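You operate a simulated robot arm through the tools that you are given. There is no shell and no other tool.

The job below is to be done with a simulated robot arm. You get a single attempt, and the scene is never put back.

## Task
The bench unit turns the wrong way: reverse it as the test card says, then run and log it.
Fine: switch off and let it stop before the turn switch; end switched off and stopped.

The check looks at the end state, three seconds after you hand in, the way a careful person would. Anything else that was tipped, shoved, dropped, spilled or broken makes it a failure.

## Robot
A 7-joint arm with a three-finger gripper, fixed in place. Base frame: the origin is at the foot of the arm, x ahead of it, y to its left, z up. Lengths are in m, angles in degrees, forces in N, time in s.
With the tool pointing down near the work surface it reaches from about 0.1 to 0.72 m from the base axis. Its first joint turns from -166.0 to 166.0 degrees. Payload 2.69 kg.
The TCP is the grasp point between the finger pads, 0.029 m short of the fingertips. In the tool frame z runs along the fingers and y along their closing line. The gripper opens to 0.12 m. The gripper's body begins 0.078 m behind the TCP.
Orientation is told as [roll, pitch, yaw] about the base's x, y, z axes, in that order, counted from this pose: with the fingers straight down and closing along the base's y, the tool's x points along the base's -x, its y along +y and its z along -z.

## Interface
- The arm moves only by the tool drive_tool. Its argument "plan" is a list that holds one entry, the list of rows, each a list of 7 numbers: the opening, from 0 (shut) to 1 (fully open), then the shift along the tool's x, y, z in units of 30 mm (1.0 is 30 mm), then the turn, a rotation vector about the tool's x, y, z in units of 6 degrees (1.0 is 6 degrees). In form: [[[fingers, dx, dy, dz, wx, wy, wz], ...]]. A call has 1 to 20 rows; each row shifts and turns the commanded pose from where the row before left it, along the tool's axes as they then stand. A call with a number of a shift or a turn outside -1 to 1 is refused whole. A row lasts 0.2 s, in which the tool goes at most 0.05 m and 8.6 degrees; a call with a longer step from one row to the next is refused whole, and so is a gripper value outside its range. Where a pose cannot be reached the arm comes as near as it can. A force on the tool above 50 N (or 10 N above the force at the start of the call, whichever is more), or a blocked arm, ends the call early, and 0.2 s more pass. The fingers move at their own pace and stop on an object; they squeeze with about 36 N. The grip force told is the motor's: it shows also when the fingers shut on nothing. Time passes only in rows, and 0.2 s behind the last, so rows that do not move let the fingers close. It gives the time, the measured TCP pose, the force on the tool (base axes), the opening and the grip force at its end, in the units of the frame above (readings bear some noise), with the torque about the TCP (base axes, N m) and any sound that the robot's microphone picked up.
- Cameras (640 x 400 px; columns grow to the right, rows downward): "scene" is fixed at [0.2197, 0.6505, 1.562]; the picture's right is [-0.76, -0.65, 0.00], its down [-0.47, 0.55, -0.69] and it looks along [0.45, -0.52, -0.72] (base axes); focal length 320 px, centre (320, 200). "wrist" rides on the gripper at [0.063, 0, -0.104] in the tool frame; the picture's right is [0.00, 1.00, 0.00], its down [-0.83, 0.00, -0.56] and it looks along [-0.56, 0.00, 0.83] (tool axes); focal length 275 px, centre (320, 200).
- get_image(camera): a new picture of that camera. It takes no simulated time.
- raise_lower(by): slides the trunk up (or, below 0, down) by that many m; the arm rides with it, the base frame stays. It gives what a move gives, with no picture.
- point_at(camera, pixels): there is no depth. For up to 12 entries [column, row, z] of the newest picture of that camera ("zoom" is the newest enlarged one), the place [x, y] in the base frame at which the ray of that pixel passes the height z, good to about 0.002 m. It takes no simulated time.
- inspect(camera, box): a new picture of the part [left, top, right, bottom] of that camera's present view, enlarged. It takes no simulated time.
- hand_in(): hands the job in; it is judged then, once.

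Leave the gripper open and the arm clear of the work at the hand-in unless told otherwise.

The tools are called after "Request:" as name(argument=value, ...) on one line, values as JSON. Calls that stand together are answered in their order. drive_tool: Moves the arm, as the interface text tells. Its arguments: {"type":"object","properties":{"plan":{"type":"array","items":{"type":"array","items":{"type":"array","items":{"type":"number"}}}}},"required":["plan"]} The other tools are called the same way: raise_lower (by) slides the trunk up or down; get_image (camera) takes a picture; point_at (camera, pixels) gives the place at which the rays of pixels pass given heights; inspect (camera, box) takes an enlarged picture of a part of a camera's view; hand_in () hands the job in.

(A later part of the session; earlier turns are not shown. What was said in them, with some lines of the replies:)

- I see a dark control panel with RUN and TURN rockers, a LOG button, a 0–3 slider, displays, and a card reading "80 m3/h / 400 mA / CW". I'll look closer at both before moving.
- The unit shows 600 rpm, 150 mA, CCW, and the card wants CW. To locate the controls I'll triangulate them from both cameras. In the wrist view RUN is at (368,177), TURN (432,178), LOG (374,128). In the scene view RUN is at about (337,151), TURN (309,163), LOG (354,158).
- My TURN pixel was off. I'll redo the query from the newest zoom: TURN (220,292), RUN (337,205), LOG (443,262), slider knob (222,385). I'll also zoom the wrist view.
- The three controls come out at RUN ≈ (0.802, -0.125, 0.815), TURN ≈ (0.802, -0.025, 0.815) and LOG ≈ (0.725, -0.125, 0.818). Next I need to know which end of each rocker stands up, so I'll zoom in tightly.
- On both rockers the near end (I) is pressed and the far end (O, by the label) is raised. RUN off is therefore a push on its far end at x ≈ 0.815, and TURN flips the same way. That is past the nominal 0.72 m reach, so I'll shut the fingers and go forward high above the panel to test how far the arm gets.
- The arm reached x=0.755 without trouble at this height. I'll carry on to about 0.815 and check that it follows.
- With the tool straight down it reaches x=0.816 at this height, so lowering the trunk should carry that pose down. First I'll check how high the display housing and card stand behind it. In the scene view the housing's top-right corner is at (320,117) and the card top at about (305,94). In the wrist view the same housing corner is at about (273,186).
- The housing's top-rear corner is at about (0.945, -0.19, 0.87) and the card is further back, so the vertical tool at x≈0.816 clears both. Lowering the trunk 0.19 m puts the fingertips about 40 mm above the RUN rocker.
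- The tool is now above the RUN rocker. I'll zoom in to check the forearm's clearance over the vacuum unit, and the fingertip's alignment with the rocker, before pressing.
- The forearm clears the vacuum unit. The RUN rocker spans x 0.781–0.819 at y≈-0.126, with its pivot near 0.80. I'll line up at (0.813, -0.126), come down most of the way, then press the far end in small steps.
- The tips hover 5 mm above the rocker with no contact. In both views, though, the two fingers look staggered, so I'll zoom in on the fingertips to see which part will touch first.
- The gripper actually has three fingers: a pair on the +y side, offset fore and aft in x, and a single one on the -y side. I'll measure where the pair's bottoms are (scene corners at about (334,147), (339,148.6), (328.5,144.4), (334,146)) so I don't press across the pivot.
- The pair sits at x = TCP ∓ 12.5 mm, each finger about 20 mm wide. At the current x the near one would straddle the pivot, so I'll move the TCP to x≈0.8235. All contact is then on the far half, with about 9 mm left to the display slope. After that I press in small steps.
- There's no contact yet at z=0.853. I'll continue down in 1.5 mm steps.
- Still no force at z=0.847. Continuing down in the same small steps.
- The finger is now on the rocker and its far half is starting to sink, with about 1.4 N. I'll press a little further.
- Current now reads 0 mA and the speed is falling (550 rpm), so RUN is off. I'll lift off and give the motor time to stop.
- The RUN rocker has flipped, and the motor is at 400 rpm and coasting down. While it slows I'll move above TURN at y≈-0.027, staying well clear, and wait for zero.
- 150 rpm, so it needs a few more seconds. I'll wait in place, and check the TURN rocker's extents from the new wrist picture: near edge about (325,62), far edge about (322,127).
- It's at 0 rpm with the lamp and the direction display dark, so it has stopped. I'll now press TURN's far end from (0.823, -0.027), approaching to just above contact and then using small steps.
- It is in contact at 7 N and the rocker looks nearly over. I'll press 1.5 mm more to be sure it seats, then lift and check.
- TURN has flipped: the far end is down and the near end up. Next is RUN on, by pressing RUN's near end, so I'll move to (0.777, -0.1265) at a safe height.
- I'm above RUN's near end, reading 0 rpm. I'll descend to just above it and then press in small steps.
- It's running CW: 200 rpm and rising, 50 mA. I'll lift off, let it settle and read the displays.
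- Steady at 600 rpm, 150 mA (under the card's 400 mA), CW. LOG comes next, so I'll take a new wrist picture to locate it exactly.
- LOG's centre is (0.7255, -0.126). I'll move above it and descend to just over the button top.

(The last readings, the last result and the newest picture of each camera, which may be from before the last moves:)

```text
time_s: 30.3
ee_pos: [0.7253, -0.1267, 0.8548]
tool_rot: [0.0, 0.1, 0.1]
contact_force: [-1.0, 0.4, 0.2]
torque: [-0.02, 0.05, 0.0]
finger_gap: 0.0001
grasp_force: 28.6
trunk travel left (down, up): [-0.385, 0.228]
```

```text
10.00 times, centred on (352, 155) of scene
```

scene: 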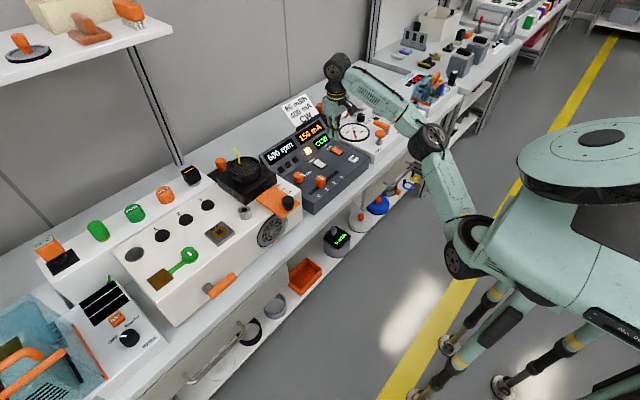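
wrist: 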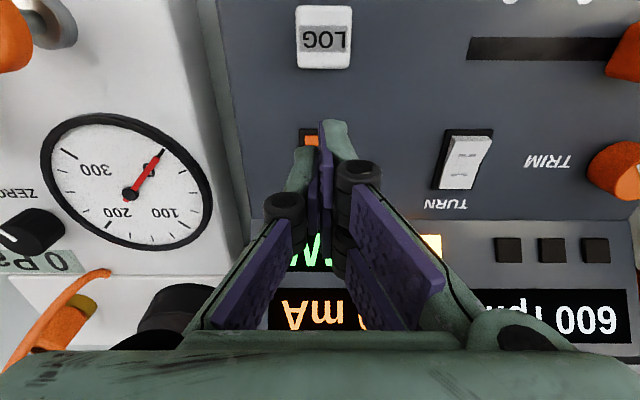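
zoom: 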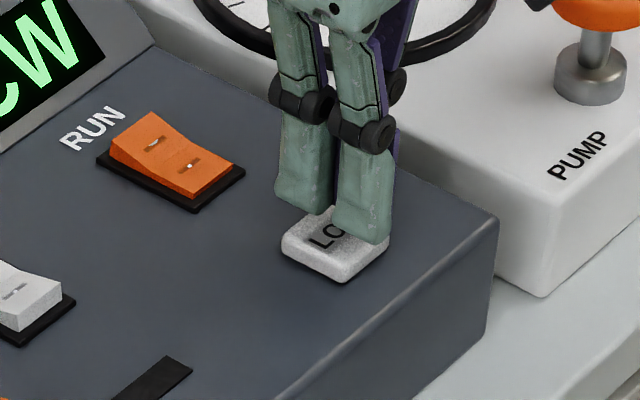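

The fingers are right above the LOG button. I'll press it in 1.5 mm steps.

Request:
drive_tool(plan=[[[0, 0, 0, 0.05, 0, 0, 0], [0, 0, 0, 0.05, 0, 0, 0], [0, 0, 0, 0.05, 0, 0, 0], [0, 0, 0, 0.05, 0, 0, 0], [0, 0, 0, 0.05, 0, 0, 0], [0, 0, 0, 0, 0, 0, 0]]])

Request:
inspect(camera="scene", box=[250, 100, 378, 180])

```text
time_s: 31.7
ee_pos: [0.726, -0.1257, 0.8491]
tool_rot: [-0.1, 0.0, -0.1]
contact_force: [0.3, -0.4, 0.0]
torque: [-0.02, 0.0, 0.0]
finger_gap: 0.0
grasp_force: 28.6
trunk travel left (down, up): [-0.385, 0.228]
```

```text
5.00 times, centred on (314, 140) of scene
```

zoom: 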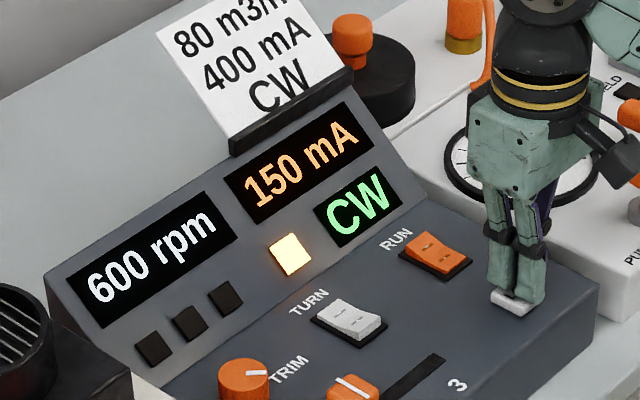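

No force yet at z≈0.849, so I'll continue down.

Request:
drive_tool(plan=[[[0, 0, 0, 0.05, 0, 0, 0], [0, 0, 0, 0.05, 0, 0, 0], [0, 0, 0, 0, 0, 0, 0]]])

Request:
inspect(camera="scene", box=[250, 100, 378, 180])

```text
time_s: 32.5
ee_pos: [0.7262, -0.1271, 0.8463]
tool_rot: [0.0, 0.0, -0.1]
contact_force: [0.8, 0.4, 1.7]
torque: [0.0, 0.03, 0.0]
finger_gap: 0.0058
grasp_force: 28.4
trunk travel left (down, up): [-0.385, 0.228]
```

```text
5.00 times, centred on (314, 140) of scene
```

zoom: 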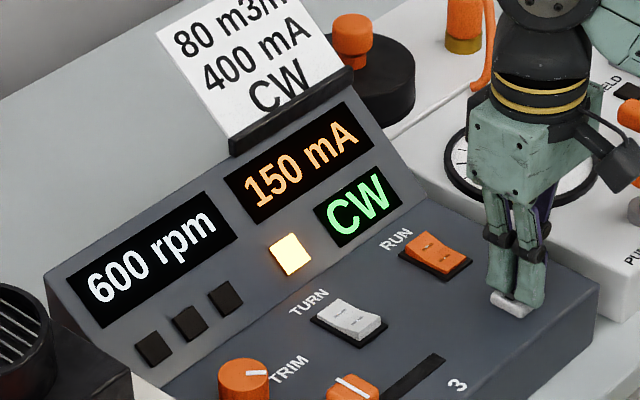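

Contact is starting (1.7 N). I'll press on by another 1–2 steps and watch for the log indication.

Request:
drive_tool(plan=[[[0, 0, 0, 0.05, 0, 0, 0], [0, 0, 0, 0.05, 0, 0, 0], [0, 0, 0, 0, 0, 0, 0]]])

Request:
inspect(camera="scene", box=[250, 100, 378, 180])

```text
time_s: 33.3
ee_pos: [0.7252, -0.126, 0.8428]
tool_rot: [0.0, 0.0, 0.0]
contact_force: [0.7, -0.2, 4.7]
torque: [0.01, 0.02, 0.01]
finger_gap: 0.006
grasp_force: 28.6
trunk travel left (down, up): [-0.385, 0.228]
heard: click
```

```text
5.00 times, centred on (314, 140) of scene
```

zoom: 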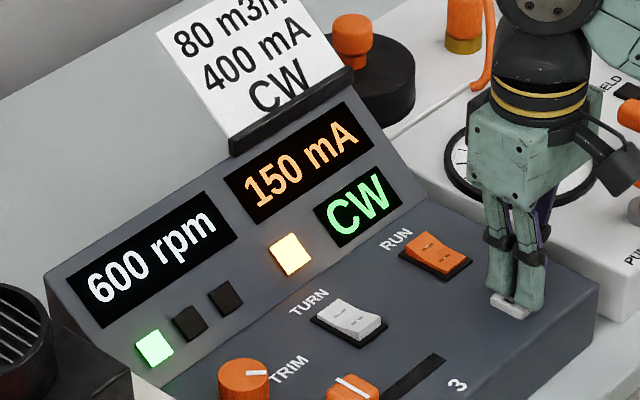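

A click, and the first of the three log lamps is green, so the CW run is logged. I'll lift straight up and go over RUN's far end to switch off.

Request:
drive_tool(plan=[[[0, 0, 0, -0.3, 0, 0, 0], [0, 0, 0, -0.6, 0, 0, 0], [0, 0, 0, -0.6, 0, 0, 0], [0, -0.82, 0, 0, 0, 0, 0], [0, -0.82, 0, 0, 0, 0, 0], [0, -0.82, 0, 0, 0, 0, 0], [0, -0.82, 0, 0, 0, 0, 0], [0, 0, 0, 0, 0, 0, 0], [0, 0, 0, 0, 0, 0, 0]]])

Request:
inspect(camera="scene", box=[250, 100, 378, 180])

```text
time_s: 35.3
ee_pos: [0.8226, -0.126, 0.8877]
tool_rot: [-0.1, 0.1, 0.0]
contact_force: [0.6, -0.1, 0.1]
torque: [-0.03, 0.02, 0.03]
finger_gap: 0.0
grasp_force: 29.0
trunk travel left (down, up): [-0.385, 0.228]
```

```text
5.00 times, centred on (314, 140) of scene
```

zoom: 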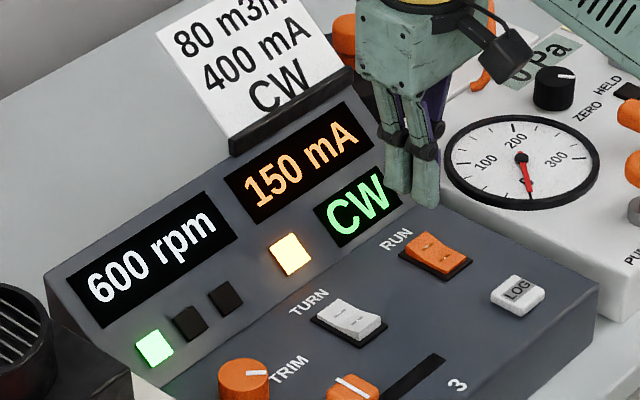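

The log lamp stays lit and LOG has sprung back. Now I'll press RUN's far end to switch off, going as deep as last time (z≈0.8435).

Request:
drive_tool(plan=[[[0, 0, 0, 0.6, 0, 0, 0], [0, 0, 0, 0.5, 0, 0, 0], [0, 0, 0, 0.2, 0, 0, 0], [0, 0, 0, 0.05, 0, 0, 0], [0, 0, 0, 0.05, 0, 0, 0], [0, 0, 0, 0.05, 0, 0, 0], [0, 0, 0, 0, 0, 0, 0]]])

Request:
inspect(camera="scene", box=[250, 100, 378, 180])

```text
time_s: 36.9
ee_pos: [0.8236, -0.1252, 0.8441]
tool_rot: [0.0, -0.2, 0.1]
contact_force: [2.1, -0.5, 4.7]
torque: [0.04, 0.03, 0.02]
finger_gap: 0.0001
grasp_force: 28.9
trunk travel left (down, up): [-0.385, 0.228]
```

```text
5.00 times, centred on (314, 140) of scene
```

zoom: 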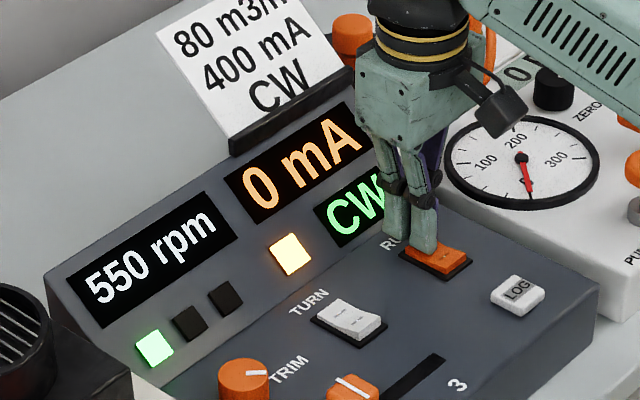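

It's off: 0 mA with the speed falling. I'll press another 1 mm to seat it, lift clear, and raise the arm while it coasts.

Request:
drive_tool(plan=[[[0, 0, 0, 0.04, 0, 0, 0], [0, 0, 0, 0, 0, 0, 0], [0, 0, 0, -0.3, 0, 0, 0], [0, 0, 0, -0.6, 0, 0, 0], [0, 0, 0, -0.6, 0, 0, 0], [0, 0, 0, -0.8, 0, 0, 0], [0, 0, 0, -0.8, 0, 0, 0], [0, 0, 0, 0, 0, 0, 0]]])

Request:
inspect(camera="scene", box=[250, 100, 378, 180])

```text
time_s: 38.7
ee_pos: [0.8232, -0.1262, 0.9357]
tool_rot: [0.1, 0.0, 0.1]
contact_force: [-0.2, 0.9, 0.3]
torque: [-0.03, 0.0, 0.01]
finger_gap: 0.0
grasp_force: 28.6
trunk travel left (down, up): [-0.385, 0.228]
```

```text
5.00 times, centred on (314, 140) of scene
```

zoom: 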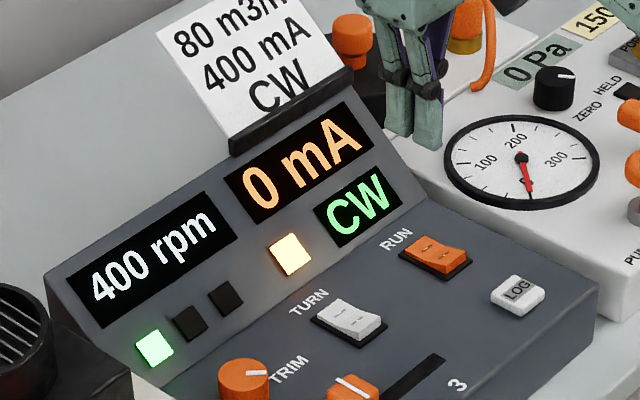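

RUN is flipped off and it's coasting at 400 rpm. I'll raise the trunk back up, which lifts the arm straight clear, then pull back and open the gripper.

Request:
raise_lower(by=0.15)

Request:
drive_tool(plan=[[[0, 0.8, -0.4, 0, 0, 0, 0], [0, 0.8, -0.4, 0, 0, 0, 0], [0, 0.8, -0.4, 0, 0, 0, 0], [0, 0.8, -0.4, 0, 0, 0, 0], [0, 0.8, -0.4, 0, 0, 0, 0], [0.3, 0.8, -0.4, 0, 0, 0, 0], [0.6, 0, 0, 0, 0, 0, 0], [1, 0, 0, 0, 0, 0, 0], [1, 0, 0, 0, 0, 0, 0], [1, 0, 0, 0, 0, 0, 0], [1, 0, 0, 0, 0, 0, 0], [1, 0, 0, 0, 0, 0, 0], [1, 0, 0, 0, 0, 0, 0], [1, 0, 0, 0, 0, 0, 0], [1, 0, 0, 0, 0, 0, 0], [1, 0, 0, 0, 0, 0, 0], [1, 0, 0, 0, 0, 0, 0], [1, 0, 0, 0, 0, 0, 0], [1, 0, 0, 0, 0, 0, 0], [1, 0, 0, 0, 0, 0, 0]]])

Request:
inspect(camera="scene", box=[250, 100, 378, 180])

Request:
get_image(camera="scene")

```text
time_s: 40.4
ee_pos: [0.8237, -0.1259, 1.0852]
tool_rot: [0.0, 0.0, 0.0]
contact_force: [0.6, 0.7, -0.1]
torque: [0.01, 0.0, -0.01]
finger_gap: 0.0
grasp_force: 28.3
trunk travel left (down, up): [-0.535, 0.078]
```

```text
time_s: 44.6
ee_pos: [0.6797, -0.1992, 1.0853]
tool_rot: [0.0, 0.0, 0.0]
contact_force: [-0.3, -0.7, -0.3]
torque: [-0.01, -0.02, 0.0]
finger_gap: 0.1201
grasp_force: 0.0
trunk travel left (down, up): [-0.535, 0.078]
```

```text
5.00 times, centred on (314, 140) of scene
```

zoom: 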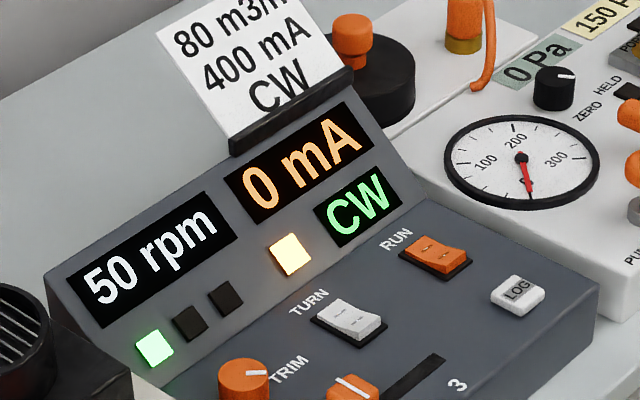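

```text
taken
```

scene: 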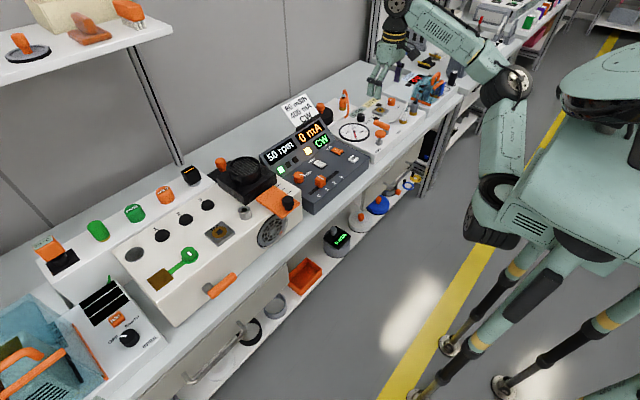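

The arm is clear with the gripper open, and the motor is at 50 rpm. I'll wait for a full stop before handing in.

Request:
drive_tool(plan=[[[1, 0, 0, 0, 0, 0, 0], [1, 0, 0, 0, 0, 0, 0], [1, 0, 0, 0, 0, 0, 0], [1, 0, 0, 0, 0, 0, 0], [1, 0, 0, 0, 0, 0, 0], [1, 0, 0, 0, 0, 0, 0], [1, 0, 0, 0, 0, 0, 0], [1, 0, 0, 0, 0, 0, 0], [1, 0, 0, 0, 0, 0, 0], [1, 0, 0, 0, 0, 0, 0], [1, 0, 0, 0, 0, 0, 0], [1, 0, 0, 0, 0, 0, 0], [1, 0, 0, 0, 0, 0, 0], [1, 0, 0, 0, 0, 0, 0], [1, 0, 0, 0, 0, 0, 0]]])

Request:
inspect(camera="scene", box=[250, 100, 378, 180])

Request:
inspect(camera="scene", box=[230, 80, 420, 210])

```text
time_s: 47.8
ee_pos: [0.6796, -0.1993, 1.0849]
tool_rot: [-0.1, 0.0, 0.0]
contact_force: [0.0, -0.5, -0.1]
torque: [-0.02, -0.01, 0.0]
finger_gap: 0.1201
grasp_force: 0.0
trunk travel left (down, up): [-0.535, 0.078]
```

```text
5.00 times, centred on (314, 140) of scene
```

zoom: 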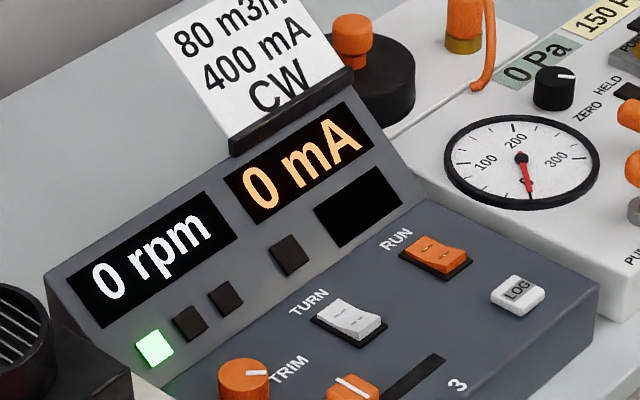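

```text
3.08 times, centred on (325, 145) of scene
```

zoom: 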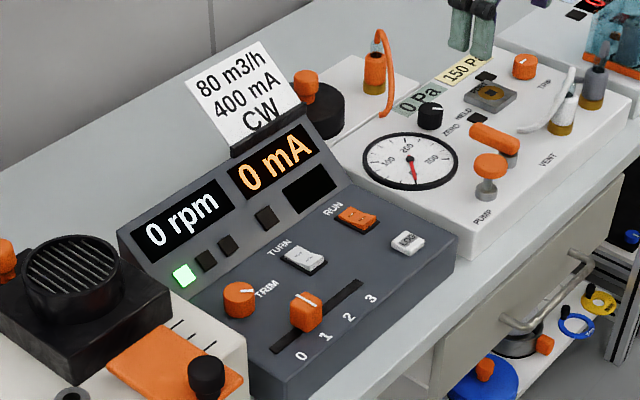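

It shows 0 rpm and 0 mA with the run lamp and direction display dark. RUN is off, TURN is flipped to CW, and one log lamp is lit. The slider, trim and everything else look as they were, the arm is clear and the gripper open, so I'll hand in.

Request:
hand_in()

```text
The job is handed in.
```

The bench unit now turns CW as the test card says. I ran it and logged it, and it is switched off and stopped. The job is handed in; the tool only confirmed receipt, so I don't know the result.

- **Reversal:** I switched RUN off and waited for 0 rpm before flipping TURN.
- **Run and log:** It ran CW at 600 rpm and 150 mA, under the card's 400 mA. When I pressed LOG I heard a click and the first log lamp turned green.
- **End state:** The display shows 0 rpm and 0 mA with the run lamp dark. The gripper is open and the arm is clear of the bench.

I took the card's instruction as direction only, so I left the speed slider and trim where they were. I did not set up or check the card's 80 m3/h airflow.
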